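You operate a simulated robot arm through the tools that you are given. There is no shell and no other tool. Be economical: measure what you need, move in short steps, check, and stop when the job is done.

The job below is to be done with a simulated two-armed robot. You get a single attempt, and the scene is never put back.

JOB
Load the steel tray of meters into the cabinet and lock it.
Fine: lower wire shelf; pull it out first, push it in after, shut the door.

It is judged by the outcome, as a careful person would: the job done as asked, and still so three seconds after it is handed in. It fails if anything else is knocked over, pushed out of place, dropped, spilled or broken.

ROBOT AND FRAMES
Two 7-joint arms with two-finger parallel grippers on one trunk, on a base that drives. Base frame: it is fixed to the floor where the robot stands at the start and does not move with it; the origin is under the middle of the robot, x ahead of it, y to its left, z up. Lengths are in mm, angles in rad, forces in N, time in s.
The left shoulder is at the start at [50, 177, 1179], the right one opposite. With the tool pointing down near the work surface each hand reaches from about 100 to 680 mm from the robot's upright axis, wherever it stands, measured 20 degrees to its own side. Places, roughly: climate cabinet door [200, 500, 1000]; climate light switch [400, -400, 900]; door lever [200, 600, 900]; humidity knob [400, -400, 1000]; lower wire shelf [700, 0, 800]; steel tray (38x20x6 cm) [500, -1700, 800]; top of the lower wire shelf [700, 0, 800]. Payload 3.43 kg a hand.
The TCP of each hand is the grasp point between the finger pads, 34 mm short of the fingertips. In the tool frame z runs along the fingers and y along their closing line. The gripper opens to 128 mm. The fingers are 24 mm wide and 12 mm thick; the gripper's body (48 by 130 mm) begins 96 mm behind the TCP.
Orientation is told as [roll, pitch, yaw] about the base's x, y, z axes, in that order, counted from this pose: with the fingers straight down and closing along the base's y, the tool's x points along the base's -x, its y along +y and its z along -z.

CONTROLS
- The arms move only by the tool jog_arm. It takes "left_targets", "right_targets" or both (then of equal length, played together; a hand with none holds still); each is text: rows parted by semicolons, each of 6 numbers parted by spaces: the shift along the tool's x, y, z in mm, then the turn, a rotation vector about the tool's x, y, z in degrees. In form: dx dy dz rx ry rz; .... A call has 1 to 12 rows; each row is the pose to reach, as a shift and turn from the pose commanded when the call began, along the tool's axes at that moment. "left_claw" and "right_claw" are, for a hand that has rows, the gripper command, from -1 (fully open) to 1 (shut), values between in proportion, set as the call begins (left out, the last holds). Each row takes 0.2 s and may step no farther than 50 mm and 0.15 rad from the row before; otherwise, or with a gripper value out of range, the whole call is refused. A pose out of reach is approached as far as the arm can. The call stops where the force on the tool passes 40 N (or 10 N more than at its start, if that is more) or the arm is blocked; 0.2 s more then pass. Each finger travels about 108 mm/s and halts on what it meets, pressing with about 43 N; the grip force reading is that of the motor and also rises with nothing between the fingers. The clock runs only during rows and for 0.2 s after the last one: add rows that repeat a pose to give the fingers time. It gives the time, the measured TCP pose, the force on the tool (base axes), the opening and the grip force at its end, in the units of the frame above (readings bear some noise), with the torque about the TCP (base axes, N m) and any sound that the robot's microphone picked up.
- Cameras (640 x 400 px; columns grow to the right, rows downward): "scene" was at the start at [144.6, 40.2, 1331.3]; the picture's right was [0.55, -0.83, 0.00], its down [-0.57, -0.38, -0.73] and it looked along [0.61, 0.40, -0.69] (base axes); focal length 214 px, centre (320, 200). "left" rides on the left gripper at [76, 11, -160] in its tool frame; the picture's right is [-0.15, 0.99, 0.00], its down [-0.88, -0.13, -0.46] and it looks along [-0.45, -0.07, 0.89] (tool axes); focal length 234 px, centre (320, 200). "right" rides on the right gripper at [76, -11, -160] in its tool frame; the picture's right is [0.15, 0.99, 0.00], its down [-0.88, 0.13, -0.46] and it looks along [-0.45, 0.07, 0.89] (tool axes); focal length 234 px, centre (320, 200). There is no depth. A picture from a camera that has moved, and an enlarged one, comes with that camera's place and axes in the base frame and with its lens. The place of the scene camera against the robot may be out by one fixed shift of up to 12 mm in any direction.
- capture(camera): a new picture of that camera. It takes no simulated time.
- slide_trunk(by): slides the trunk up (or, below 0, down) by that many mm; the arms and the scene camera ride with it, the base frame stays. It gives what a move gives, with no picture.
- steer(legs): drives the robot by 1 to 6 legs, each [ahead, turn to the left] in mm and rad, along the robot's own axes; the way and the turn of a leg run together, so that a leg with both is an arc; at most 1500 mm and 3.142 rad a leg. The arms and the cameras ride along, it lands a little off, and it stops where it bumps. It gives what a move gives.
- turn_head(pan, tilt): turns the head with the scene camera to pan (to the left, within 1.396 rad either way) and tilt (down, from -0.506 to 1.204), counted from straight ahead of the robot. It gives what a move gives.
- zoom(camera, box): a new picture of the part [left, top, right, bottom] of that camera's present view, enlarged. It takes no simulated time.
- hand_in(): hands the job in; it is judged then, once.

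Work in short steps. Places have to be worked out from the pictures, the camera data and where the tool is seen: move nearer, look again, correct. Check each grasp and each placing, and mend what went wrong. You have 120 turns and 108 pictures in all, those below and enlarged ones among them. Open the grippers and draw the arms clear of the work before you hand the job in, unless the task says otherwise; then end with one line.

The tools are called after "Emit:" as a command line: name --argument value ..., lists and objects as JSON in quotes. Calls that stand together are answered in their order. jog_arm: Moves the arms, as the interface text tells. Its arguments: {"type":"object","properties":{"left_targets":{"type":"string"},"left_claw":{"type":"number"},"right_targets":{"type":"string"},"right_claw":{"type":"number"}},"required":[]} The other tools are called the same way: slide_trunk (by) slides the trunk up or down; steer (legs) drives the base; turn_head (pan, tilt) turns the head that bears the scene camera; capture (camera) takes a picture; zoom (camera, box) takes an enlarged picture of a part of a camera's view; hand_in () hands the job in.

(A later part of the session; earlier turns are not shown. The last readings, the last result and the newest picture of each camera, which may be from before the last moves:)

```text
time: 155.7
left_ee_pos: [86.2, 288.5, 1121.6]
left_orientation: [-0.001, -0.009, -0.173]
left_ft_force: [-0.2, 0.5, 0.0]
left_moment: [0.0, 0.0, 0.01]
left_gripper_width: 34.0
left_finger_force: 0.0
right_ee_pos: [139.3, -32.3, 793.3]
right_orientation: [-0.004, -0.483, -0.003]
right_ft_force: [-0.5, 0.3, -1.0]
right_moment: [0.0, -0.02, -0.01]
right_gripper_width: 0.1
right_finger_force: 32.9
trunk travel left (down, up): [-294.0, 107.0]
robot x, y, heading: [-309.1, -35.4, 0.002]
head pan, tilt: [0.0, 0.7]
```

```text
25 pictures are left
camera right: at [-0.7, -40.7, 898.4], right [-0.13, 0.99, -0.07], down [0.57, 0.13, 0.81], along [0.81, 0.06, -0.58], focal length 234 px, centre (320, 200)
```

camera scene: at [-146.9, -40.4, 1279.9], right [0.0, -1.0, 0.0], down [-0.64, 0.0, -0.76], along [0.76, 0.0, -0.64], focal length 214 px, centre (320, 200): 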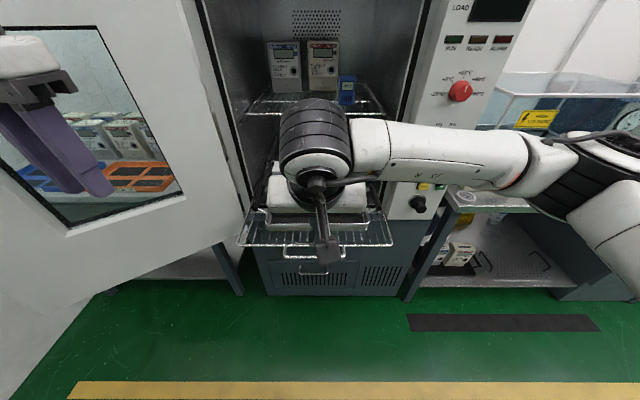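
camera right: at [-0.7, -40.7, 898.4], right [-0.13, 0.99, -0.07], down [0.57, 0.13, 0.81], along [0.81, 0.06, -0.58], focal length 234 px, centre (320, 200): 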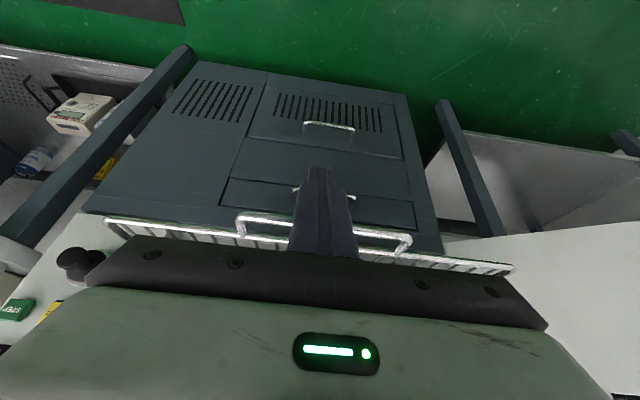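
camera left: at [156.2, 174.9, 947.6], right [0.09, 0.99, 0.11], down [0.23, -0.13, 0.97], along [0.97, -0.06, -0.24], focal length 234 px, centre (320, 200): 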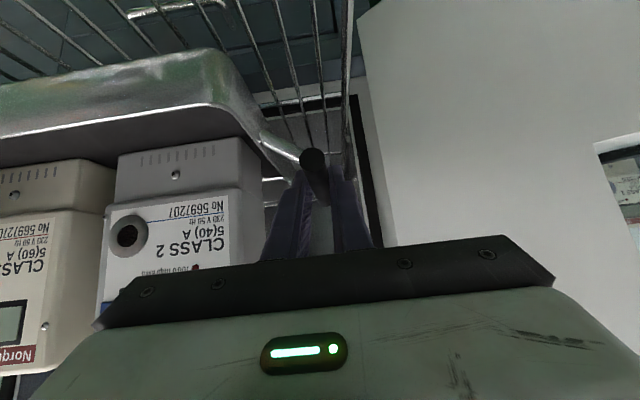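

The bar lies just ahead of the closed fingers, near x = 198. I draw the left hand back to its starting place beside the robot, so it clears the door, and then push by driving 150 mm.

Emit:
jog_arm --left_targets "30 -5 -20 0 0 0; 60 -10 -40 0 0 0; 90 -15 -60 0 0 0; 120 -20 -85 0 0 0; 153 -26 -108 0 0 0; 153 -26 -108 0 0 0"

Emit:
steer --legs '[[150, 0]]'

Emit:
capture --camera "scene"

Emit:
capture --camera "right"

```text
time: 157.1
left_ee_pos: [-69.5, 290.9, 1229.8]
left_orientation: [-0.001, -0.009, -0.17]
left_ft_force: [0.5, 0.5, -0.6]
left_moment: [0.01, 0.04, 0.01]
left_gripper_width: 34.0
left_finger_force: 0.0
right_ee_pos: [140.0, -31.4, 794.1]
right_orientation: [-0.005, -0.481, 0.001]
right_ft_force: [0.4, -0.4, 0.4]
right_moment: [0.02, 0.0, -0.01]
right_gripper_width: 0.0
right_finger_force: 33.0
trunk travel left (down, up): [-294.0, 107.0]
robot x, y, heading: [-308.8, -35.4, 0.001]
head pan, tilt: [0.0, 0.7]
```

```text
time: 158.5
left_ee_pos: [80.2, 289.9, 1228.8]
left_orientation: [0.001, -0.01, -0.172]
left_ft_force: [0.7, -0.1, -0.4]
left_moment: [-0.01, 0.08, -0.01]
left_gripper_width: 33.7
left_finger_force: 0.1
right_ee_pos: [289.6, -31.7, 792.9]
right_orientation: [-0.005, -0.482, 0.0]
right_ft_force: [0.4, -0.4, -0.1]
right_moment: [0.03, 0.03, -0.05]
right_gripper_width: 0.1
right_finger_force: 33.1
trunk travel left (down, up): [-294.0, 107.0]
robot x, y, heading: [-156.4, -34.4, -0.0]
head pan, tilt: [0.0, 0.7]
```

```text
24 pictures are left
camera scene: at [3.2, -40.2, 1279.8], right [0.0, -1.0, 0.0], down [-0.64, 0.0, -0.76], along [0.76, 0.0, -0.64], focal length 214 px, centre (320, 200)
```

scene: 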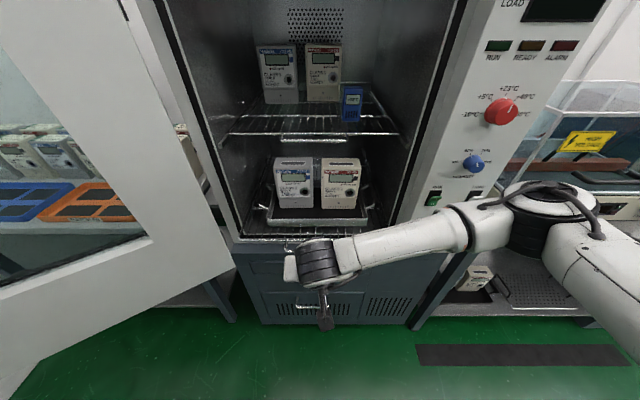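

```text
23 pictures are left
camera right: at [149.1, -40.9, 898.6], right [-0.13, 0.99, -0.07], down [0.57, 0.13, 0.81], along [0.81, 0.06, -0.58], focal length 234 px, centre (320, 200)
```

right: 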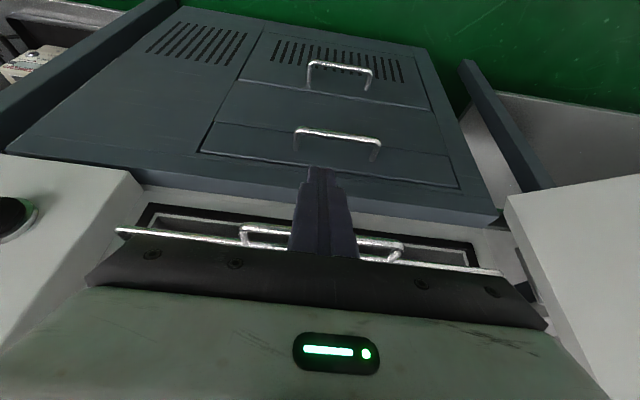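

The shelf slides in with almost no force, and the tray rides steadily. I push 130 mm more.

Emit:
steer --legs '[[125, 0]]'

Emit:
capture --camera "right"

Emit:
capture --camera "scene"

```text
time: 159.8
left_ee_pos: [205.0, 289.8, 1229.5]
left_orientation: [0.0, -0.009, -0.171]
left_ft_force: [0.2, 0.6, 0.2]
left_moment: [0.02, 0.05, 0.0]
left_gripper_width: 33.7
left_finger_force: 0.1
right_ee_pos: [413.2, -32.8, 793.7]
right_orientation: [-0.004, -0.484, -0.001]
right_ft_force: [1.0, 0.0, -0.7]
right_moment: [0.01, 0.0, -0.02]
right_gripper_width: 0.0
right_finger_force: 32.8
trunk travel left (down, up): [-294.0, 107.0]
robot x, y, heading: [-32.1, -32.3, 0.0]
head pan, tilt: [0.0, 0.7]
```

```text
22 pictures are left
camera right: at [273.5, -40.8, 898.7], right [-0.13, 0.99, -0.07], down [0.57, 0.13, 0.81], along [0.81, 0.06, -0.58], focal length 234 px, centre (320, 200)
```

right: 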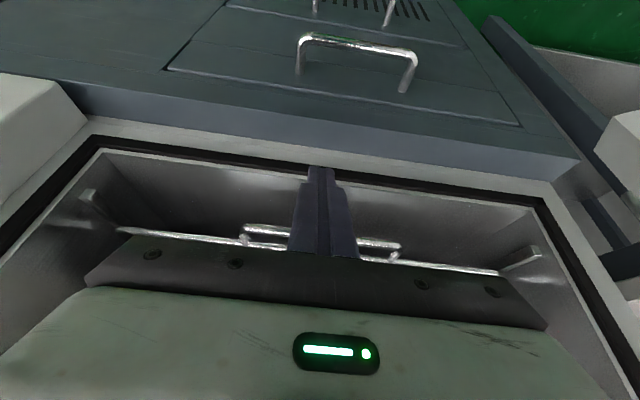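

```text
21 pictures are left
camera scene: at [127.5, -40.1, 1279.8], right [0.0, -1.0, 0.0], down [-0.64, 0.0, -0.76], along [0.76, 0.0, -0.64], focal length 214 px, centre (320, 200)
```

scene: 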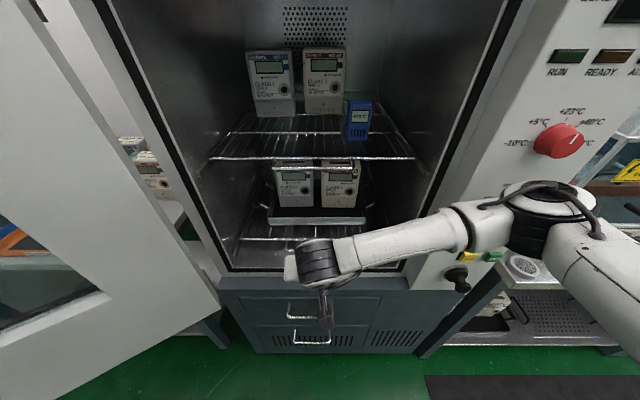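

The shelf is nearly home. I push the last 55 mm with the arm in guarded steps until it meets its stop.

Emit:
jog_arm --right_targets "-10 0 5 0 0 0; -20 0 10.4 0 0 0; -30 0 15.7 0 0 0; -38 0 19.9 0 0 0; -44 0 23 0 0 0; -49 0 25.6 0 0 0; -54 0 28 0 0 0; -54 0 28 0 0 0"

Emit:
capture --camera "right"

```text
time: 161.8
left_ee_pos: [203.8, 289.5, 1229.9]
left_orientation: [0.001, -0.009, -0.17]
left_ft_force: [-0.6, -0.3, 0.4]
left_moment: [-0.04, 0.02, -0.04]
left_gripper_width: 34.3
left_finger_force: 0.1
right_ee_pos: [465.9, -30.6, 788.7]
right_orientation: [-0.006, -0.459, 0.003]
right_ft_force: [-1.5, 0.9, -1.8]
right_moment: [-0.04, 0.01, 0.02]
right_gripper_width: 0.3
right_finger_force: 32.9
trunk travel left (down, up): [-294.0, 107.0]
robot x, y, heading: [-36.4, -35.7, 0.001]
head pan, tilt: [0.0, 0.7]
stopped in row 8 (right hand): the force on the tool passed its limit (the readings are from after the stop); the commanded pose is now the measured one
```

```text
20 pictures are left
camera right: at [327.9, -40.4, 897.2], right [-0.13, 0.99, -0.07], down [0.59, 0.13, 0.8], along [0.8, 0.06, -0.6], focal length 234 px, centre (320, 200)
```

right: 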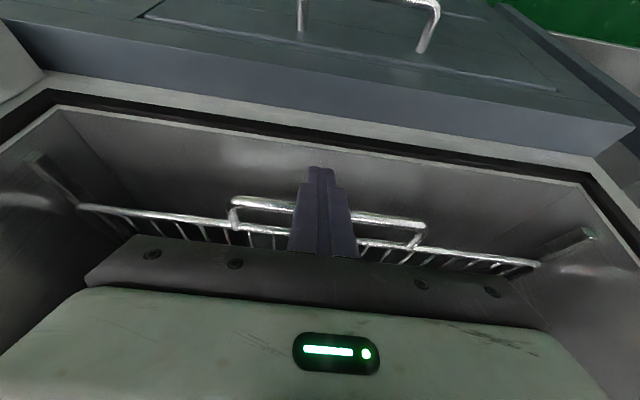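

The shelf met its stop with the handle back at its first place. I back the robot off 400 mm, leaving the hand's pose, and look at the cabinet and the door.

Emit:
steer --legs '[[-400, 0]]'

Emit:
jog_arm --right_targets "0 -20 -40 0 0 0; 0 -40 -80 0 6 0; -20 -75 -110 0 12 0; -40 -110 -140 0 18 0; -60 -150 -165 0 24 0; -80 -150 -190 0 26.3 0; -80 -150 -190 0 26.3 0"

Emit:
turn_head --pan 0.35 --tilt 0.35

Emit:
capture --camera "scene"

```text
time: 164.3
left_ee_pos: [-199.4, 289.3, 1229.1]
left_orientation: [0.0, -0.007, -0.17]
left_ft_force: [-0.9, -0.6, 0.4]
left_moment: [-0.01, -0.03, 0.0]
left_gripper_width: 33.7
left_finger_force: 0.0
right_ee_pos: [62.8, -31.5, 789.4]
right_orientation: [-0.004, -0.464, 0.003]
right_ft_force: [1.0, -0.5, 0.2]
right_moment: [-0.01, 0.02, -0.02]
right_gripper_width: 0.0
right_finger_force: 33.1
trunk travel left (down, up): [-294.0, 107.0]
robot x, y, heading: [-436.5, -36.1, 0.003]
head pan, tilt: [0.0, 0.7]
```

```text
refused: row 3 steps farther than a row can; nothing moved
```

```text
time: 165.1
left_ee_pos: [-199.4, 289.2, 1228.8]
left_orientation: [0.0, -0.009, -0.171]
left_ft_force: [-0.4, -0.6, -0.2]
left_moment: [0.02, -0.02, 0.02]
left_gripper_width: 33.9
left_finger_force: 0.1
right_ee_pos: [64.5, -29.9, 788.2]
right_orientation: [-0.005, -0.461, 0.003]
right_ft_force: [-0.3, -1.0, -1.1]
right_moment: [-0.02, 0.01, 0.01]
right_gripper_width: 0.1
right_finger_force: 32.9
trunk travel left (down, up): [-294.0, 107.0]
robot x, y, heading: [-435.5, -35.3, 0.005]
head pan, tilt: [0.351, 0.351]
```

```text
19 pictures are left
camera scene: at [-273.3, -8.5, 1311.2], right [0.34, -0.94, 0.0], down [-0.32, -0.12, -0.94], along [0.88, 0.32, -0.34], focal length 214 px, centre (320, 200)
```

scene: 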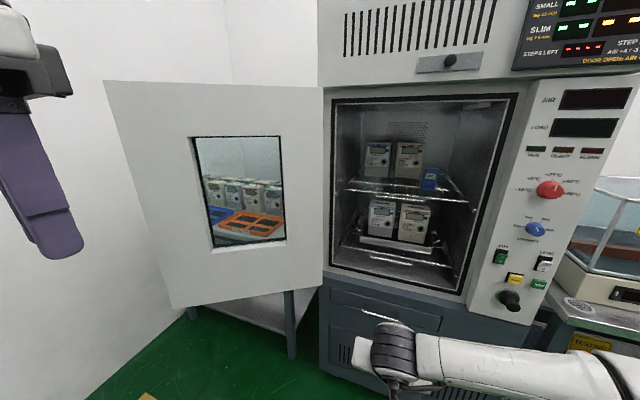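

The tray with its two meters sits on the lower shelf and the shelf is home. I raise and fold the right hand, then drive left to stand facing past the door's free edge.

Emit:
jog_arm --right_targets "0 -15 -40 0 0 0; 0 -30 -80 0 6 0; -10 -55 -115 0 12 0; -25 -80 -145 0 18 0; -40 -110 -170 0 24 0; -60 -140 -190 0 26.3 0; -60 -150 -200 0 26.3 0"

Emit:
steer --legs '[[-20, 0], [0, 1.571], [530, 0], [0, -1.571]]'

Emit:
turn_head --pan 0 --tilt 0.4

Emit:
capture --camera "scene"

```text
time: 166.7
left_ee_pos: [-199.5, 289.6, 1228.5]
left_orientation: [0.0, -0.008, -0.171]
left_ft_force: [-0.7, -0.4, -0.6]
left_moment: [0.0, -0.03, 0.0]
left_gripper_width: 34.2
left_finger_force: 0.1
right_ee_pos: [28.1, -180.2, 995.9]
right_orientation: [-0.005, -0.002, 0.004]
right_ft_force: [0.3, 0.3, 0.5]
right_moment: [-0.01, 0.01, -0.04]
right_gripper_width: 0.0
right_finger_force: 32.9
trunk travel left (down, up): [-294.0, 107.0]
robot x, y, heading: [-437.7, -34.8, 0.001]
head pan, tilt: [0.351, 0.351]
```

```text
time: 177.8
left_ee_pos: [-223.8, 820.1, 1228.8]
left_orientation: [0.002, -0.01, -0.161]
left_ft_force: [0.9, -0.2, 0.2]
left_moment: [0.01, 0.02, -0.03]
left_gripper_width: 34.0
left_finger_force: 0.0
right_ee_pos: [8.5, 352.4, 996.4]
right_orientation: [-0.004, -0.003, 0.01]
right_ft_force: [-0.5, -0.4, 0.1]
right_moment: [0.01, -0.03, -0.01]
right_gripper_width: 0.0
right_finger_force: 33.0
trunk travel left (down, up): [-294.0, 107.0]
robot x, y, heading: [-459.0, 491.9, 0.012]
head pan, tilt: [0.351, 0.351]
```

```text
time: 178.6
left_ee_pos: [-223.8, 820.6, 1229.6]
left_orientation: [0.0, -0.009, -0.16]
left_ft_force: [0.2, 0.5, -0.2]
left_moment: [-0.01, 0.0, -0.02]
left_gripper_width: 34.0
left_finger_force: 0.1
right_ee_pos: [8.2, 352.2, 994.3]
right_orientation: [-0.006, -0.003, 0.012]
right_ft_force: [0.9, -0.9, -0.5]
right_moment: [-0.01, -0.01, 0.02]
right_gripper_width: 0.0
right_finger_force: 32.8
trunk travel left (down, up): [-294.0, 107.0]
robot x, y, heading: [-455.7, 495.7, 0.01]
head pan, tilt: [0.0, 0.4]
```

```text
18 pictures are left
camera scene: at [-289.5, 489.0, 1306.8], right [0.01, -1.0, 0.0], down [-0.39, 0.0, -0.92], along [0.92, 0.01, -0.39], focal length 214 px, centre (320, 200)
```

scene: 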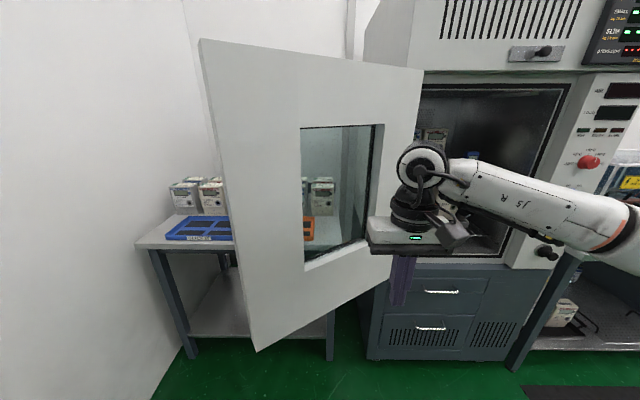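

The door's free edge is at about [75, 665]. I fold the right hand back, back up 45 mm, and reach the left fist around and behind that edge.

Emit:
jog_arm --right_targets "40 0 0 0 0 0; 80 0 0 0 0 0; 120 0 0 0 0 0; 160 0 0 0 0 0; 190 0 0 0 0 0"

Emit:
steer --legs '[[-40, -0.012]]'

Emit:
jog_arm --left_targets "-43.8 -1.5 18 0 0 -4.6; -87.6 -3 36 0 0 -9.2; -131 -4.5 54 0 0 -9.2; -175 -6 72 0 0 -9.2; -219 -7.5 90 0 0 -9.2; -263 -9 108 0 0 -9.2; -307 -10.5 126 0 0 -9.2; -350 -12 144 0 0 -9.2; -394 -13.5 162 0 0 -9.2; -432 -15 180 0 0 -9.2; -432 -15 180 0 0 -9.2" --left_claw 1

Emit:
turn_head --pan 0.3 --tilt 0.5

Emit:
capture --camera "scene"

Emit:
capture --camera "left"

```text
time: 179.8
left_ee_pos: [-225.4, 820.2, 1227.2]
left_orientation: [0.0, -0.01, -0.159]
left_ft_force: [0.4, -0.5, -0.8]
left_moment: [0.01, 0.0, 0.01]
left_gripper_width: 33.9
left_finger_force: 0.1
right_ee_pos: [-183.2, 350.2, 994.0]
right_orientation: [-0.006, -0.004, 0.013]
right_ft_force: [0.1, -0.4, 0.5]
right_moment: [0.02, 0.02, 0.04]
right_gripper_width: 0.0
right_finger_force: 32.9
trunk travel left (down, up): [-294.0, 107.0]
robot x, y, heading: [-458.4, 494.8, 0.016]
head pan, tilt: [0.0, 0.4]
```

```text
time: 180.7
left_ee_pos: [-261.1, 817.7, 1228.6]
left_orientation: [0.001, -0.01, -0.175]
left_ft_force: [-1.0, -0.1, 0.3]
left_moment: [-0.01, -0.05, 0.02]
left_gripper_width: 33.9
left_finger_force: 0.0
right_ee_pos: [-225.1, 347.0, 994.1]
right_orientation: [-0.006, -0.003, -0.001]
right_ft_force: [0.1, 0.5, -0.4]
right_moment: [0.06, -0.04, -0.04]
right_gripper_width: 0.3
right_finger_force: 33.0
trunk travel left (down, up): [-294.0, 107.0]
robot x, y, heading: [-495.3, 490.4, -0.001]
head pan, tilt: [0.0, 0.4]
```

```text
time: 183.1
left_ee_pos: [74.5, 767.1, 1040.3]
left_orientation: [-0.002, -0.011, -0.013]
left_ft_force: [-0.2, -0.4, 0.6]
left_moment: [0.04, 0.0, 0.02]
left_gripper_width: 0.0
left_finger_force: 33.3
left hand out of reach, approached as far as the arm can: row 8, 9, 10, 11
right_ee_pos: [-224.0, 347.4, 993.7]
right_orientation: [-0.005, -0.004, 0.002]
right_ft_force: [0.7, 0.4, 0.9]
right_moment: [-0.04, 0.03, -0.01]
right_gripper_width: 0.0
right_finger_force: 33.1
trunk travel left (down, up): [-294.0, 107.0]
robot x, y, heading: [-497.9, 493.5, -0.002]
head pan, tilt: [0.0, 0.4]
```

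```text
time: 183.9
left_ee_pos: [74.9, 766.1, 1040.0]
left_orientation: [-0.002, -0.01, -0.012]
left_ft_force: [0.2, -0.1, -0.3]
left_moment: [0.04, -0.02, 0.0]
left_gripper_width: 0.2
left_finger_force: 32.7
right_ee_pos: [-223.6, 346.9, 993.9]
right_orientation: [-0.006, -0.002, 0.001]
right_ft_force: [1.3, 0.8, 0.0]
right_moment: [0.0, 0.01, -0.03]
right_gripper_width: 0.0
right_finger_force: 33.0
trunk travel left (down, up): [-294.0, 107.0]
robot x, y, heading: [-502.3, 491.1, -0.001]
head pan, tilt: [0.3, 0.499]
```

```text
17 pictures are left
camera scene: at [-335.3, 513.6, 1297.6], right [0.29, -0.96, 0.0], down [-0.46, -0.14, -0.88], along [0.84, 0.26, -0.48], focal length 214 px, centre (320, 200)
```

scene: 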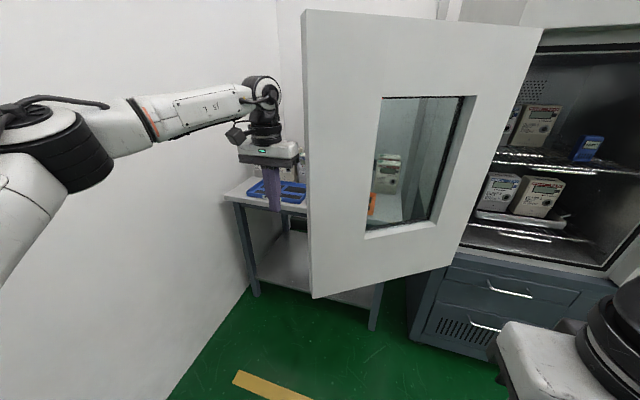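

```text
16 pictures are left
camera left: at [-3.1, 779.5, 1199.7], right [0.16, 0.99, 0.0], down [0.87, -0.14, 0.47], along [0.46, -0.07, -0.89], focal length 234 px, centre (320, 200)
```

left: 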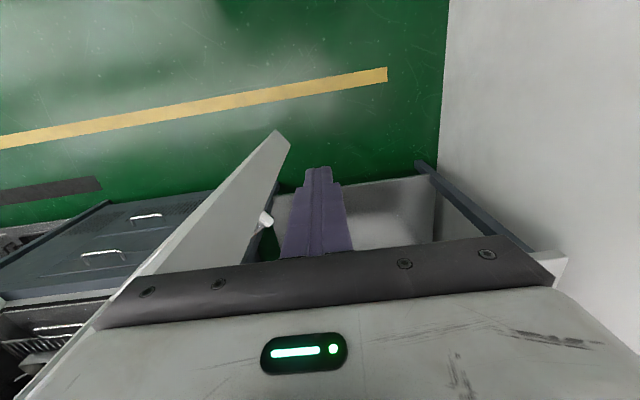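

The wrist view shows the fist beyond the door's free edge, with the lever stub on the door's outer face below. I drive 90 mm ahead, move the fist right to touch the outer face, and pull diagonally to swing the door.

Emit:
steer --legs '[[90, 0]]'

Emit:
jog_arm --left_targets "0 -35 0 0 0 0; 0 -70 0 0 0 0; 0 -90 0 0 0 0; 30 -110 0 0 0 0; 60 -130 0 0 0 0; 95 -152 0 0 0 0; 130 -175 0 0 0 0"

Emit:
capture --camera "left"

```text
time: 185.0
left_ee_pos: [164.2, 766.9, 1039.4]
left_orientation: [-0.001, -0.009, -0.012]
left_ft_force: [0.0, -0.2, -0.2]
left_moment: [-0.03, 0.02, 0.0]
left_gripper_width: 0.0
left_finger_force: 32.8
right_ee_pos: [-133.4, 346.9, 994.1]
right_orientation: [-0.004, -0.002, 0.001]
right_ft_force: [0.5, 0.1, 0.2]
right_moment: [0.0, 0.03, 0.01]
right_gripper_width: 0.2
right_finger_force: 33.6
trunk travel left (down, up): [-294.0, 107.0]
robot x, y, heading: [-408.4, 492.2, 0.004]
head pan, tilt: [0.3, 0.499]
```

```text
time: 186.6
left_ee_pos: [45.5, 630.1, 1036.9]
left_orientation: [-0.007, -0.014, -0.01]
left_ft_force: [-0.4, 0.3, 0.0]
left_moment: [-0.03, -0.01, -0.01]
left_gripper_width: 0.2
left_finger_force: 33.2
left hand out of reach, approached as far as the arm can: row 1, 2, 3, 4, 5, 6, 7
right_ee_pos: [-135.2, 348.0, 993.9]
right_orientation: [-0.004, -0.003, 0.0]
right_ft_force: [-0.8, -0.3, 0.7]
right_moment: [0.0, 0.04, 0.02]
right_gripper_width: 0.1
right_finger_force: 32.9
trunk travel left (down, up): [-294.0, 107.0]
robot x, y, heading: [-405.7, 493.4, -0.002]
head pan, tilt: [0.3, 0.499]
```

```text
15 pictures are left
camera left: at [-33.0, 643.7, 1195.3], right [0.16, 0.99, -0.01], down [0.87, -0.14, 0.47], along [0.46, -0.08, -0.88], focal length 234 px, centre (320, 200)
```

left: 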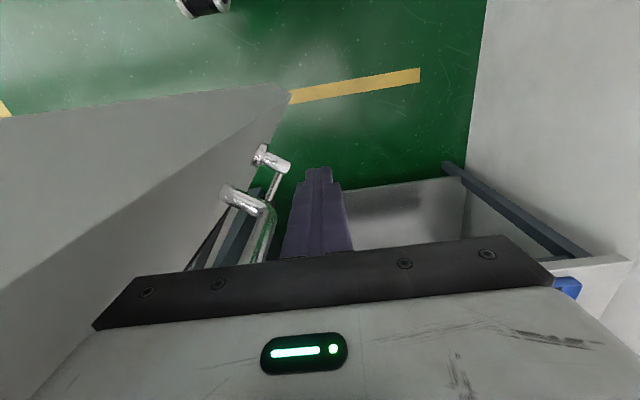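

The door has swung to about 137°. I push the fist further right, back the base 90 mm, and look again.

Emit:
jog_arm --left_targets "10 -36 0 0 0 0; 20 -72 0 0 0 0; 29 -108 0 0 0 0; 37 -144 0 0 0 0; 45 -180 0 0 0 0; 45 -180 0 0 0 0"

Emit:
steer --legs '[[-100, 0]]'

Emit:
capture --camera "scene"

```text
time: 188.0
left_ee_pos: [-11.7, 603.4, 1021.2]
left_orientation: [-0.003, -0.012, -0.012]
left_ft_force: [-0.7, 0.5, 0.1]
left_moment: [0.0, -0.02, -0.02]
left_gripper_width: 0.0
left_finger_force: 33.0
left hand out of reach, approached as far as the arm can: row 1, 2, 3, 4, 5, 6
right_ee_pos: [-135.1, 346.6, 992.6]
right_orientation: [-0.006, -0.002, 0.002]
right_ft_force: [-7.2, 2.4, -3.3]
right_moment: [-0.31, -0.57, 0.25]
right_gripper_width: 0.2
right_finger_force: 33.4
trunk travel left (down, up): [-294.0, 107.0]
robot x, y, heading: [-403.3, 491.5, -0.0]
head pan, tilt: [0.3, 0.499]
```

```text
time: 189.1
left_ee_pos: [-112.5, 602.1, 1021.0]
left_orientation: [-0.002, -0.009, -0.013]
left_ft_force: [0.2, -0.9, -0.7]
left_moment: [-0.01, -0.01, -0.01]
left_gripper_width: 0.0
left_finger_force: 32.8
right_ee_pos: [-235.5, 345.7, 993.3]
right_orientation: [-0.005, -0.004, -0.001]
right_ft_force: [0.1, 0.0, -0.7]
right_moment: [0.0, -0.05, 0.0]
right_gripper_width: 0.0
right_finger_force: 32.6
trunk travel left (down, up): [-294.0, 107.0]
robot x, y, heading: [-508.6, 496.0, -0.001]
head pan, tilt: [0.3, 0.499]
```

```text
14 pictures are left
camera scene: at [-346.3, 513.7, 1297.8], right [0.3, -0.96, 0.0], down [-0.46, -0.14, -0.88], along [0.84, 0.26, -0.48], focal length 214 px, centre (320, 200)
```

scene: 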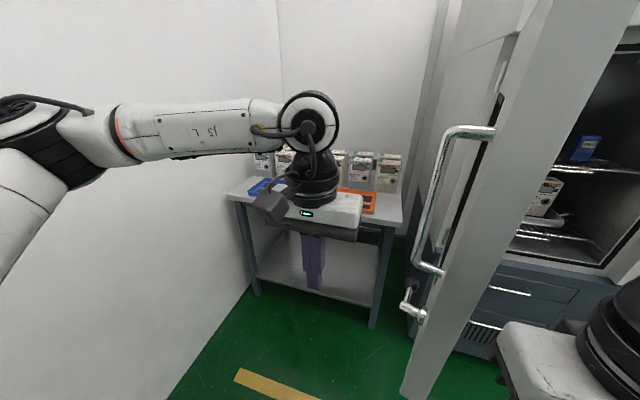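

The door has swung to about 163°, and its outer face with the D-handle and lever is in view. I now go round in open floor and stand on its outer side facing -y, so I can push it on by driving.

Emit:
steer --legs '[[-300, 0], [0, -2.64], [-700, 0], [0, 1.07]]'

Emit:
turn_head --pan 0.0 --tilt 0.6

Emit:
capture --camera "scene"

```text
time: 201.9
left_ee_pos: [-420.6, 498.1, 1016.6]
left_orientation: [0.017, -0.001, -2.413]
left_ft_force: [-1.7, 1.0, -4.9]
left_moment: [-0.09, -0.08, -0.05]
left_gripper_width: 0.0
left_finger_force: 33.4
right_ee_pos: [-507.4, 756.9, 991.2]
right_orientation: [0.005, -0.001, -2.369]
right_ft_force: [-0.2, 0.3, -1.0]
right_moment: [-0.02, 0.0, -0.02]
right_gripper_width: 0.0
right_finger_force: 33.3
trunk travel left (down, up): [-294.0, 107.0]
robot x, y, heading: [-203.8, 844.6, -2.379]
head pan, tilt: [0.3, 0.499]
stopped in leg 4: the robot was blocked; the commanded pose is now the measured one
```

```text
time: 202.7
left_ee_pos: [-422.7, 494.8, 1024.8]
left_orientation: [0.014, -0.025, -2.412]
left_ft_force: [-7.7, 8.4, 6.4]
left_moment: [-1.06, -0.95, -0.01]
left_gripper_width: 0.0
left_finger_force: 32.8
right_ee_pos: [-509.1, 755.5, 989.8]
right_orientation: [0.004, 0.004, -2.371]
right_ft_force: [-1.2, -0.4, -0.3]
right_moment: [-0.01, -0.09, -0.02]
right_gripper_width: 0.0
right_finger_force: 32.9
trunk travel left (down, up): [-294.0, 107.0]
robot x, y, heading: [-203.2, 841.2, -2.377]
head pan, tilt: [0.0, 0.6]
```

```text
13 pictures are left
camera scene: at [-325.4, 729.2, 1286.7], right [-0.69, 0.72, -0.01], down [0.42, 0.39, -0.82], along [-0.59, -0.57, -0.57], focal length 214 px, centre (320, 200)
```

scene: 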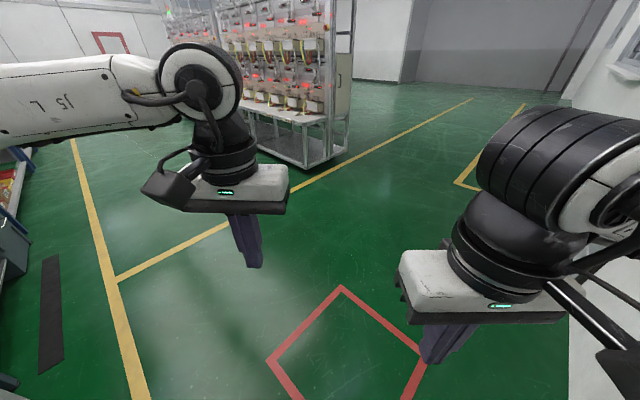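

The turn was blocked where the left elbow met the door's edge. I turn back a little and fold the left hand in close, which takes that elbow away from the door.

Emit:
steer --legs '[[0, -0.2]]'

Emit:
jog_arm --left_targets "25 30 -25 0 0 0; 51 60 -50 0 0 0; 76 90 -75 0 0 0; 102 120 -100 0 0 0; 127 150 -125 0 0 0; 153 180 -150 0 0 0; 153 180 -150 0 0 0"

Emit:
steer --legs '[[0, 1.0]]'

Emit:
turn_head --pan 0.35 --tilt 0.6

Emit:
capture --camera "scene"

```text
time: 203.3
left_ee_pos: [-422.8, 498.5, 1030.5]
left_orientation: [0.01, -0.039, -2.425]
left_ft_force: [-1.6, 0.4, 3.4]
left_moment: [-0.1, -0.09, -0.02]
left_gripper_width: 0.2
left_finger_force: 33.0
right_ee_pos: [-507.4, 757.4, 992.2]
right_orientation: [0.002, 0.001, -2.371]
right_ft_force: [0.3, -0.4, 0.4]
right_moment: [-0.03, -0.01, -0.01]
right_gripper_width: 0.0
right_finger_force: 32.5
trunk travel left (down, up): [-294.0, 107.0]
robot x, y, heading: [-204.8, 842.1, -2.386]
head pan, tilt: [0.0, 0.6]
stopped in leg 1: the robot was blocked; the commanded pose is now the measured one
```

```text
time: 204.3
left_ee_pos: [-276.4, 445.6, 1108.1]
left_orientation: [-0.008, -0.03, -2.412]
left_ft_force: [0.6, -1.7, -0.8]
left_moment: [0.25, 0.11, -0.01]
left_gripper_width: 0.0
left_finger_force: 32.7
right_ee_pos: [-509.9, 721.4, 999.6]
right_orientation: [-0.033, -0.011, -2.362]
right_ft_force: [3.2, -0.8, 2.1]
right_moment: [0.04, 0.36, -0.04]
right_gripper_width: 0.0
right_finger_force: 32.6
trunk travel left (down, up): [-294.0, 107.0]
robot x, y, heading: [-248.7, 847.0, -2.511]
head pan, tilt: [0.0, 0.6]
stopped in row 4 (right hand): the arm was blocked; the commanded pose is now the measured one
```

```text
time: 206.2
left_ee_pos: [-134.0, 467.4, 1102.2]
left_orientation: [0.05, 0.023, -1.955]
left_ft_force: [-0.8, 0.1, 0.1]
left_moment: [0.02, 0.01, -0.02]
left_gripper_width: 0.3
left_finger_force: 33.2
right_ee_pos: [-464.5, 608.4, 988.8]
right_orientation: [-0.006, 0.01, -1.904]
right_ft_force: [-0.5, 0.7, 0.5]
right_moment: [0.04, -0.02, 0.01]
right_gripper_width: 0.0
right_finger_force: 33.3
trunk travel left (down, up): [-294.0, 107.0]
robot x, y, heading: [-254.1, 835.5, -2.045]
head pan, tilt: [0.0, 0.6]
stopped in leg 1: the robot was blocked; the commanded pose is now the measured one
```

```text
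time: 207.0
left_ee_pos: [-134.1, 467.1, 1101.5]
left_orientation: [0.047, 0.023, -1.956]
left_ft_force: [0.0, 0.3, 0.1]
left_moment: [0.01, 0.02, 0.0]
left_gripper_width: 0.3
left_finger_force: 33.0
right_ee_pos: [-465.1, 609.8, 986.8]
right_orientation: [-0.003, 0.011, -1.904]
right_ft_force: [0.0, 0.2, 0.1]
right_moment: [0.01, 0.03, 0.0]
right_gripper_width: 0.0
right_finger_force: 32.7
trunk travel left (down, up): [-294.0, 107.0]
robot x, y, heading: [-250.1, 842.1, -2.047]
head pan, tilt: [0.351, 0.6]
```

```text
12 pictures are left
camera scene: at [-300.5, 671.4, 1285.6], right [-0.99, 0.12, -0.01], down [0.08, 0.57, -0.82], along [-0.09, -0.81, -0.58], focal length 214 px, centre (320, 200)
```

scene: 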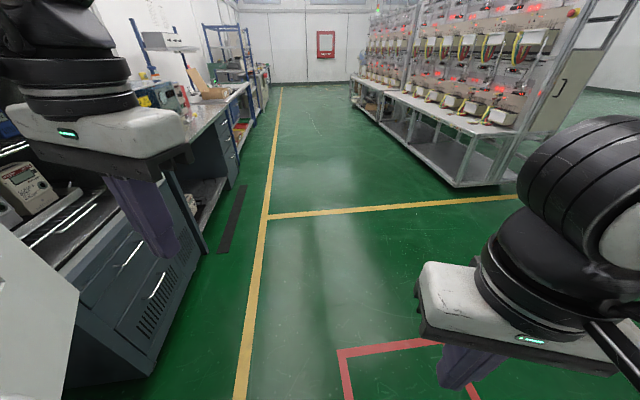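

Something on the left side is still blocking. I look left, towards the door and the left elbow.

Emit:
turn_head --pan 1.25 --tilt 0.6

Emit:
capture --camera "scene"

```text
time: 208.2
left_ee_pos: [-134.1, 467.1, 1101.0]
left_orientation: [0.048, 0.022, -1.953]
left_ft_force: [-0.2, 0.7, -0.5]
left_moment: [-0.03, -0.01, -0.03]
left_gripper_width: 0.0
left_finger_force: 33.3
right_ee_pos: [-465.1, 609.5, 987.7]
right_orientation: [-0.005, 0.011, -1.903]
right_ft_force: [-0.4, -0.6, 0.2]
right_moment: [-0.01, 0.0, -0.01]
right_gripper_width: 0.1
right_finger_force: 33.2
trunk travel left (down, up): [-294.0, 107.0]
robot x, y, heading: [-251.0, 842.6, -2.047]
head pan, tilt: [1.25, 0.6]
```

```text
11 pictures are left
camera scene: at [-228.1, 696.4, 1286.8], right [-0.71, -0.7, -0.02], down [-0.39, 0.42, -0.82], along [0.58, -0.58, -0.57], focal length 214 px, centre (320, 200)
```

scene: 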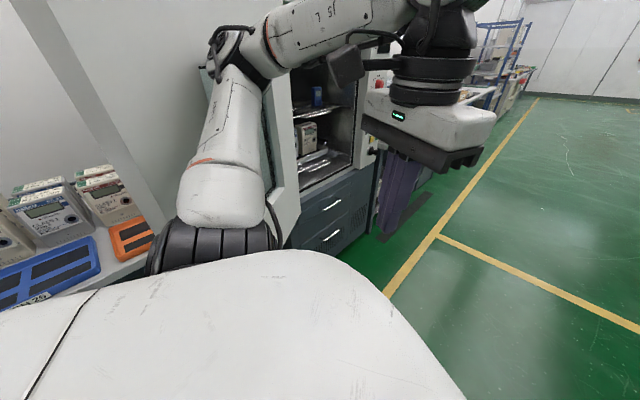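

The left forearm leans on the door's outer face, and turning only presses it towards the hinge. Driving forward along this heading moves the arm in -y, which pushes the door towards closing, so I try 150 mm.

Emit:
steer --legs '[[150, 0]]'

Emit:
capture --camera "scene"

```text
time: 209.6
left_ee_pos: [-193.3, 346.0, 1105.8]
left_orientation: [0.038, -0.001, -1.954]
left_ft_force: [-0.4, 0.6, 0.2]
left_moment: [0.03, 0.0, 0.01]
left_gripper_width: 0.2
left_finger_force: 33.0
right_ee_pos: [-525.4, 487.7, 993.0]
right_orientation: [-0.009, -0.004, -1.906]
right_ft_force: [0.2, 0.1, 0.7]
right_moment: [0.01, 0.01, 0.01]
right_gripper_width: 0.1
right_finger_force: 33.2
trunk travel left (down, up): [-294.0, 107.0]
robot x, y, heading: [-318.5, 711.8, -2.039]
head pan, tilt: [1.25, 0.6]
```

```text
10 pictures are left
camera scene: at [-283.5, 578.4, 1288.4], right [-0.71, -0.7, 0.0], down [-0.4, 0.4, -0.82], along [0.58, -0.59, -0.57], focal length 214 px, centre (320, 200)
```

scene: 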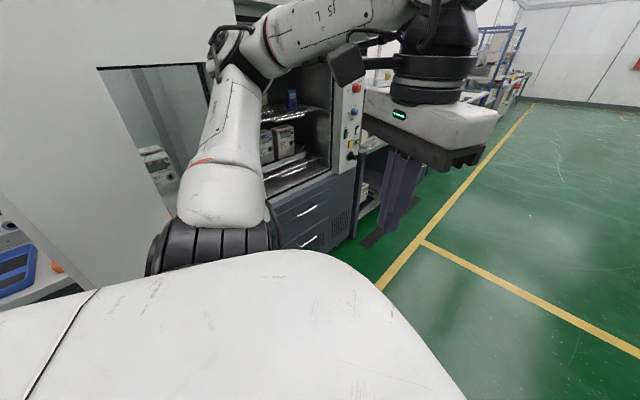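

The door was swept back open, and I see its inner face again. I get clear in open floor, return to the place in front of the door's edge where the hook worked, and tuck the right hand out of the swing.

Emit:
steer --legs '[[300, 0], [0, -0.6], [130, 0], [0, 2.64], [0, 0.7], [170, 0]]'

Emit:
steer --legs '[[0, -0.7]]'

Emit:
jog_arm --right_targets "18 -30 0 0 0 0; 36 -60 0 0 0 0; 54 -90 0 0 0 0; 72 -120 0 0 0 0; 90 -150 0 0 0 0; 90 -150 0 0 0 0"

Emit:
turn_head --pan 0.3 --tilt 0.5

Emit:
capture --camera "scene"

```text
time: 223.3
left_ee_pos: [-411.6, 868.3, 1105.5]
left_orientation: [0.036, 0.001, 0.778]
left_ft_force: [-0.3, 1.0, -0.7]
left_moment: [0.01, 0.08, 0.0]
left_gripper_width: 0.1
left_finger_force: 33.3
right_ee_pos: [-163.3, 607.3, 992.4]
right_orientation: [-0.009, -0.005, 0.826]
right_ft_force: [0.0, -0.1, -0.2]
right_moment: [0.03, 0.01, 0.0]
right_gripper_width: 0.0
right_finger_force: 32.7
trunk travel left (down, up): [-294.0, 107.0]
robot x, y, heading: [-441.5, 485.5, 0.688]
head pan, tilt: [1.25, 0.6]
```

```text
time: 225.6
left_ee_pos: [-170.2, 757.2, 1107.5]
left_orientation: [0.038, -0.002, 0.071]
left_ft_force: [-0.8, -0.4, 0.5]
left_moment: [-0.01, 0.01, -0.01]
left_gripper_width: 0.0
left_finger_force: 33.4
right_ee_pos: [-150.0, 398.3, 993.3]
right_orientation: [-0.009, -0.005, 0.12]
right_ft_force: [-0.3, -0.6, 0.4]
right_moment: [-0.01, 0.0, 0.0]
right_gripper_width: 0.0
right_finger_force: 32.5
trunk travel left (down, up): [-294.0, 107.0]
robot x, y, heading: [-440.3, 481.1, -0.014]
head pan, tilt: [1.25, 0.6]
```

```text
time: 227.0
left_ee_pos: [-170.4, 758.3, 1106.6]
left_orientation: [0.038, -0.001, 0.072]
left_ft_force: [0.3, 0.6, -0.1]
left_moment: [-0.04, 0.01, -0.01]
left_gripper_width: 0.1
left_finger_force: 33.1
right_ee_pos: [-200.7, 236.6, 1008.2]
right_orientation: [-0.009, -0.003, 0.122]
right_ft_force: [-0.4, -0.3, -0.1]
right_moment: [0.02, 0.02, 0.02]
right_gripper_width: 0.1
right_finger_force: 32.6
right hand out of reach, approached as far as the arm can: row 4, 5, 6
trunk travel left (down, up): [-294.0, 107.0]
robot x, y, heading: [-443.7, 481.6, -0.012]
head pan, tilt: [1.25, 0.6]
```

```text
time: 228.2
left_ee_pos: [-170.5, 758.1, 1107.0]
left_orientation: [0.036, -0.001, 0.071]
left_ft_force: [0.0, 0.2, 0.6]
left_moment: [-0.02, -0.02, -0.02]
left_gripper_width: 0.1
left_finger_force: 32.3
right_ee_pos: [-198.9, 236.1, 1007.8]
right_orientation: [-0.008, -0.005, 0.121]
right_ft_force: [-0.2, 0.5, 0.1]
right_moment: [0.01, -0.02, 0.0]
right_gripper_width: 0.2
right_finger_force: 32.7
trunk travel left (down, up): [-294.0, 107.0]
robot x, y, heading: [-442.6, 486.6, -0.013]
head pan, tilt: [0.3, 0.499]
```

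```text
9 pictures are left
camera scene: at [-278.1, 504.0, 1297.6], right [0.28, -0.96, 0.0], down [-0.46, -0.14, -0.88], along [0.84, 0.25, -0.48], focal length 214 px, centre (320, 200)
```

scene: 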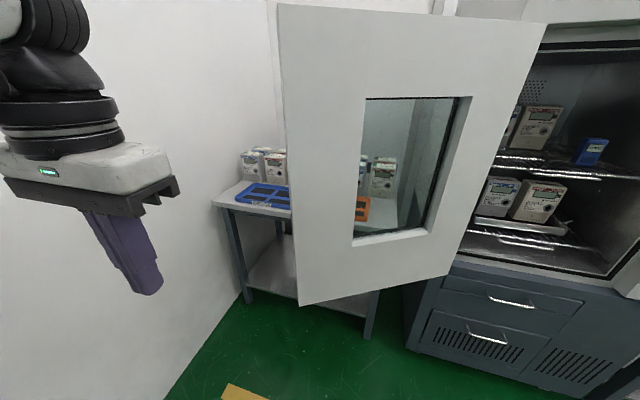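

The door is back at about 121° and nothing else has moved. I extend the left fist forward past the edge, and drive 110 mm ahead so it sits behind the door.

Emit:
jog_arm --left_targets "-42 -2 12 0 0 0; -84 -4 24 0 0 0; -126 -6 36 0 0 0; -168 -8 48 0 0 0; -210 -10 60 0 0 0; -240 -12 66 0 0 0; -240 -12 66 0 0 0"

Emit:
steer --legs '[[100, 0]]'

Emit:
jog_arm --left_targets "0 -35 0 0 0 0; 0 -70 0 0 0 0; 10 -100 0 0 0 0; 40 -122 0 0 0 0; 75 -146 0 0 0 0; 110 -170 0 0 0 0; 145 -194 0 0 0 0; 180 -220 0 0 0 0; 205 -250 0 0 0 0; 225 -280 0 0 0 0"

```text
time: 229.8
left_ee_pos: [69.1, 764.6, 1040.7]
left_orientation: [0.036, -0.001, 0.073]
left_ft_force: [0.1, -0.1, -0.2]
left_moment: [-0.02, 0.02, -0.05]
left_gripper_width: 0.0
left_finger_force: 33.1
right_ee_pos: [-199.5, 236.2, 1008.4]
right_orientation: [-0.009, -0.006, 0.12]
right_ft_force: [0.4, -0.4, -1.3]
right_moment: [-0.02, -0.01, 0.0]
right_gripper_width: 0.0
right_finger_force: 32.7
trunk travel left (down, up): [-294.0, 107.0]
robot x, y, heading: [-444.3, 487.5, -0.016]
head pan, tilt: [0.3, 0.499]
```

```text
time: 230.8
left_ee_pos: [110.8, 768.9, 1038.9]
left_orientation: [0.045, 0.015, 0.062]
left_ft_force: [-0.5, -0.2, 0.7]
left_moment: [-0.04, -0.02, 0.01]
left_gripper_width: 0.0
left_finger_force: 33.4
right_ee_pos: [-153.7, 237.4, 1007.4]
right_orientation: [-0.009, -0.003, 0.121]
right_ft_force: [-0.3, -0.1, 0.3]
right_moment: [-0.01, 0.04, 0.01]
right_gripper_width: 0.1
right_finger_force: 33.4
trunk travel left (down, up): [-294.0, 107.0]
robot x, y, heading: [-395.7, 485.8, -0.01]
head pan, tilt: [0.3, 0.499]
stopped in leg 1: the robot was blocked; the commanded pose is now the measured one
```

```text
time: 231.1
left_ee_pos: [109.4, 766.8, 1038.1]
left_orientation: [0.055, 0.021, 0.072]
left_ft_force: [-6.1, 8.9, 1.0]
left_moment: [-1.33, -0.82, -0.46]
left_gripper_width: 0.0
left_finger_force: 33.1
right_ee_pos: [-153.5, 236.5, 1006.6]
right_orientation: [-0.008, -0.003, 0.124]
right_ft_force: [-0.5, 0.0, -1.2]
right_moment: [0.07, 0.07, 0.01]
right_gripper_width: 0.0
right_finger_force: 32.9
trunk travel left (down, up): [-294.0, 107.0]
robot x, y, heading: [-394.6, 485.8, -0.007]
head pan, tilt: [0.3, 0.499]
stopped in row 1 (left hand): the force on the tool passed its limit (the readings are from after the stop); the commanded pose is now the measured one
```

The arm is blocked at [110, 767]. I look at what it touches.

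Emit:
capture --camera "scene"

```text
8 pictures are left
camera scene: at [-232.1, 503.8, 1297.4], right [0.29, -0.96, 0.0], down [-0.46, -0.14, -0.88], along [0.84, 0.25, -0.48], focal length 214 px, centre (320, 200)
```

scene: 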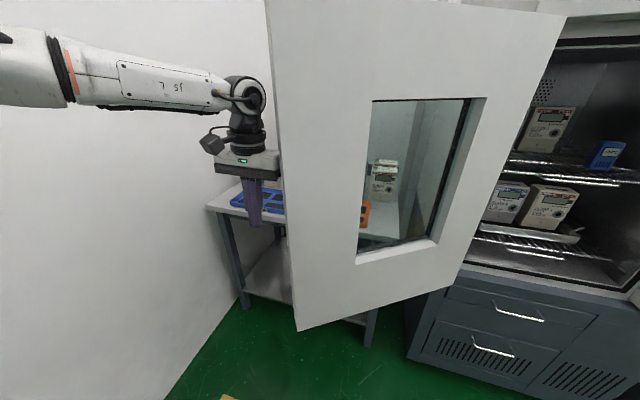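

The gripper's body touches the door's edge. I move it 60 mm to the left, go 60 mm further ahead, and then sweep right and back.

Emit:
jog_arm --left_targets "20 10 0 0 0 0; 30 40 0 0 0 0; 30 60 0 0 0 0; 10 65 0 0 0 0; -10 65 0 0 0 0; -10 65 0 0 0 0"

Emit:
steer --legs '[[75, 0]]'

Emit:
jog_arm --left_targets "0 -35 0 0 0 0; 0 -70 0 0 0 0; 0 -105 0 0 0 0; 10 -140 0 0 0 0; 40 -162 0 0 0 0; 75 -186 0 0 0 0; 110 -210 0 0 0 0; 145 -234 0 0 0 0; 180 -260 0 0 0 0"

Emit:
capture --camera "scene"

```text
time: 232.5
left_ee_pos: [113.3, 830.0, 1041.4]
left_orientation: [0.052, 0.019, 0.07]
left_ft_force: [0.1, 1.0, -0.8]
left_moment: [0.02, 0.0, -0.01]
left_gripper_width: 0.0
left_finger_force: 32.7
right_ee_pos: [-154.4, 236.9, 1007.9]
right_orientation: [-0.008, -0.003, 0.121]
right_ft_force: [0.4, 0.0, 0.9]
right_moment: [0.02, 0.05, -0.01]
right_gripper_width: 0.0
right_finger_force: 32.6
trunk travel left (down, up): [-294.0, 107.0]
robot x, y, heading: [-395.1, 486.6, -0.012]
head pan, tilt: [0.3, 0.499]
```

```text
time: 233.5
left_ee_pos: [190.2, 827.8, 1041.2]
left_orientation: [0.051, 0.019, 0.069]
left_ft_force: [1.1, 0.4, -0.4]
left_moment: [0.02, 0.02, 0.03]
left_gripper_width: 0.0
left_finger_force: 33.1
right_ee_pos: [-79.9, 236.3, 1007.1]
right_orientation: [-0.008, -0.002, 0.123]
right_ft_force: [0.4, 0.0, -0.2]
right_moment: [-0.03, 0.06, 0.01]
right_gripper_width: 0.0
right_finger_force: 32.3
trunk travel left (down, up): [-294.0, 107.0]
robot x, y, heading: [-320.7, 488.1, -0.016]
head pan, tilt: [0.3, 0.499]
```

```text
time: 234.3
left_ee_pos: [192.4, 742.8, 1037.5]
left_orientation: [0.062, 0.025, 0.066]
left_ft_force: [-4.9, 8.4, 0.6]
left_moment: [-1.2, -0.56, -0.38]
left_gripper_width: 0.1
left_finger_force: 33.0
right_ee_pos: [-79.2, 236.9, 1007.7]
right_orientation: [-0.008, -0.003, 0.122]
right_ft_force: [0.0, -0.1, -0.1]
right_moment: [0.04, 0.0, -0.02]
right_gripper_width: 0.0
right_finger_force: 32.9
trunk travel left (down, up): [-294.0, 107.0]
robot x, y, heading: [-321.1, 479.6, -0.007]
head pan, tilt: [0.3, 0.499]
stopped in row 3 (left hand): the force on the tool passed its limit (the readings are from after the stop); the commanded pose is now the measured one
```

```text
7 pictures are left
camera scene: at [-158.6, 503.9, 1297.6], right [0.29, -0.96, 0.0], down [-0.46, -0.14, -0.88], along [0.84, 0.25, -0.48], focal length 214 px, centre (320, 200)
```

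scene: 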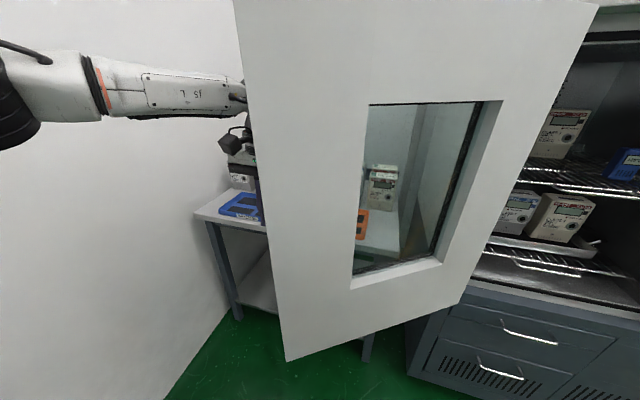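

The fist's body bears on the door's outer face about 500 mm from the hinge, but 40 N straight to the right is not enough. I pull with the base instead, on an arc back and to the right that follows the door.

Emit:
steer --legs '[[-150, -0.17]]'

Emit:
capture --camera "scene"

```text
time: 235.7
left_ee_pos: [80.6, 664.5, 1039.0]
left_orientation: [0.058, 0.023, -0.104]
left_ft_force: [0.1, -0.4, -0.4]
left_moment: [-0.01, -0.02, -0.01]
left_gripper_width: 0.0
left_finger_force: 33.4
right_ee_pos: [-273.3, 212.5, 1007.2]
right_orientation: [-0.011, -0.002, -0.049]
right_ft_force: [-1.1, -0.1, 0.7]
right_moment: [-0.05, -0.04, 0.06]
right_gripper_width: 0.0
right_finger_force: 32.9
trunk travel left (down, up): [-294.0, 107.0]
robot x, y, heading: [-468.2, 496.2, -0.182]
head pan, tilt: [0.3, 0.499]
```

```text
6 pictures are left
camera scene: at [-304.9, 490.9, 1297.8], right [0.12, -0.99, 0.0], down [-0.47, -0.06, -0.88], along [0.87, 0.11, -0.48], focal length 214 px, centre (320, 200)
```

scene: 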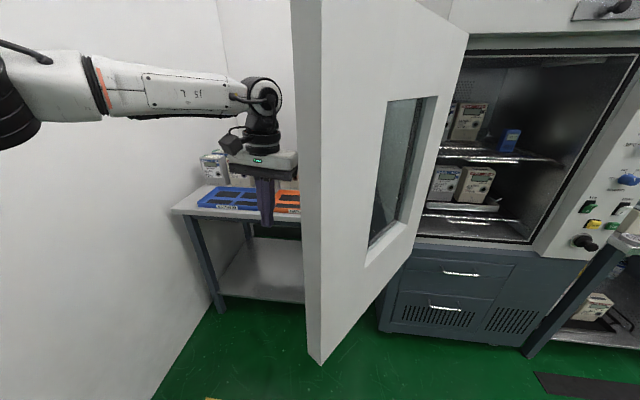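

The door has come round to about 144°. Turning the robot right in place now carries the fist in -y along the door's outer face, so I turn 1.05 rad.

Emit:
steer --legs '[[0, -0.5], [0, -0.55]]'

Emit:
turn_head --pan 0.6 --tilt 0.5

Emit:
capture --camera "scene"

```text
time: 238.3
left_ee_pos: [69.1, 279.7, 1038.0]
left_orientation: [0.061, 0.017, -0.766]
left_ft_force: [-0.3, -0.6, 0.2]
left_moment: [-0.02, -0.02, 0.0]
left_gripper_width: 0.3
left_finger_force: 32.2
right_ee_pos: [-497.6, 151.8, 1007.8]
right_orientation: [-0.007, -0.005, -0.735]
right_ft_force: [0.2, 0.6, 0.2]
right_moment: [0.03, -0.03, 0.01]
right_gripper_width: 0.0
right_finger_force: 33.3
trunk travel left (down, up): [-294.0, 107.0]
robot x, y, heading: [-470.7, 496.0, -0.86]
head pan, tilt: [0.3, 0.499]
stopped in leg 2: the force on the tool passed its limit (the readings are from after the stop); the commanded pose is now the measured one
```

```text
time: 239.1
left_ee_pos: [69.4, 279.8, 1037.1]
left_orientation: [0.06, 0.018, -0.767]
left_ft_force: [0.8, 0.5, -0.2]
left_moment: [-0.04, -0.01, -0.01]
left_gripper_width: 0.0
left_finger_force: 32.7
right_ee_pos: [-497.4, 152.7, 1008.2]
right_orientation: [-0.01, -0.002, -0.734]
right_ft_force: [0.5, -0.3, 0.1]
right_moment: [0.0, -0.01, -0.02]
right_gripper_width: 0.0
right_finger_force: 33.0
trunk travel left (down, up): [-294.0, 107.0]
robot x, y, heading: [-465.8, 498.9, -0.858]
head pan, tilt: [0.6, 0.499]
```

```text
5 pictures are left
camera scene: at [-329.5, 416.0, 1297.6], right [-0.26, -0.97, 0.0], down [-0.46, 0.12, -0.88], along [0.85, -0.23, -0.48], focal length 214 px, centre (320, 200)
```

scene: 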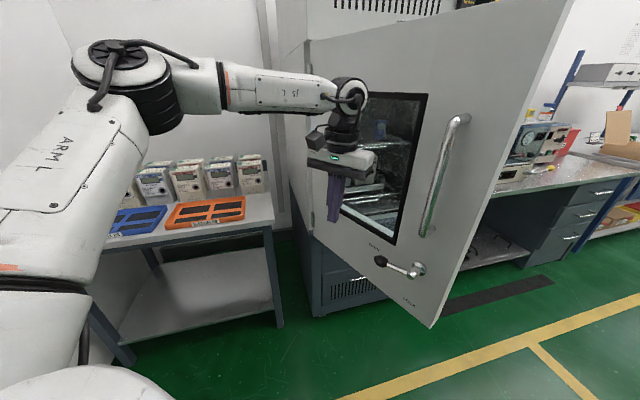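

The door stands about two-thirds shut with its outer face towards me. The lever's pivot is about 400 mm from the hinge at z of about 875, its knob now points to OPEN, and LOCK is straight down. I back off, tuck the left hand, and go round to face the door squarely.

Emit:
steer --legs '[[-150, 0]]'

Emit:
jog_arm --left_targets "40 0 -10 0 0 0; 80 0 -20 0 0 0; 120 10 -30 0 0 0; 160 20 -40 0 0 0; 200 30 -50 0 0 0; 230 50 -60 0 0 0; 230 50 -60 0 0 0"

Emit:
steer --legs '[[0, -0.71], [760, 0], [0, 1.571]]'

```text
time: 240.5
left_ee_pos: [-27.2, 393.6, 1036.5]
left_orientation: [0.06, 0.019, -0.769]
left_ft_force: [0.3, 0.1, 0.2]
left_moment: [0.01, -0.01, -0.01]
left_gripper_width: 0.1
left_finger_force: 32.8
right_ee_pos: [-595.2, 266.9, 1008.1]
right_orientation: [-0.01, -0.003, -0.735]
right_ft_force: [-0.1, 0.2, 0.1]
right_moment: [-0.04, 0.01, -0.02]
right_gripper_width: 0.0
right_finger_force: 32.8
trunk travel left (down, up): [-294.0, 107.0]
robot x, y, heading: [-567.6, 612.4, -0.862]
head pan, tilt: [0.6, 0.499]
```

```text
time: 242.1
left_ee_pos: [-160.6, 585.4, 1104.7]
left_orientation: [0.06, 0.018, -0.767]
left_ft_force: [1.1, 0.5, -0.7]
left_moment: [0.0, -0.02, 0.0]
left_gripper_width: 0.0
left_finger_force: 32.7
right_ee_pos: [-594.3, 265.0, 1007.8]
right_orientation: [-0.008, -0.003, -0.734]
right_ft_force: [-0.7, -0.4, -0.3]
right_moment: [-0.01, -0.03, -0.02]
right_gripper_width: 0.0
right_finger_force: 32.7
trunk travel left (down, up): [-294.0, 107.0]
robot x, y, heading: [-566.0, 612.0, -0.856]
head pan, tilt: [0.6, 0.499]
```

```text
time: 251.9
left_ee_pos: [-282.8, 142.9, 1105.6]
left_orientation: [0.061, 0.017, 0.092]
left_ft_force: [0.5, 1.2, 0.4]
left_moment: [0.01, 0.02, 0.01]
left_gripper_width: 0.0
left_finger_force: 33.0
right_ee_pos: [-324.6, -395.7, 1009.1]
right_orientation: [-0.008, -0.002, 0.127]
right_ft_force: [-0.1, 0.6, 0.2]
right_moment: [-0.02, 0.01, 0.0]
right_gripper_width: 0.1
right_finger_force: 32.9
trunk travel left (down, up): [-294.0, 107.0]
robot x, y, heading: [-564.9, -148.0, -0.0]
head pan, tilt: [0.6, 0.499]
```

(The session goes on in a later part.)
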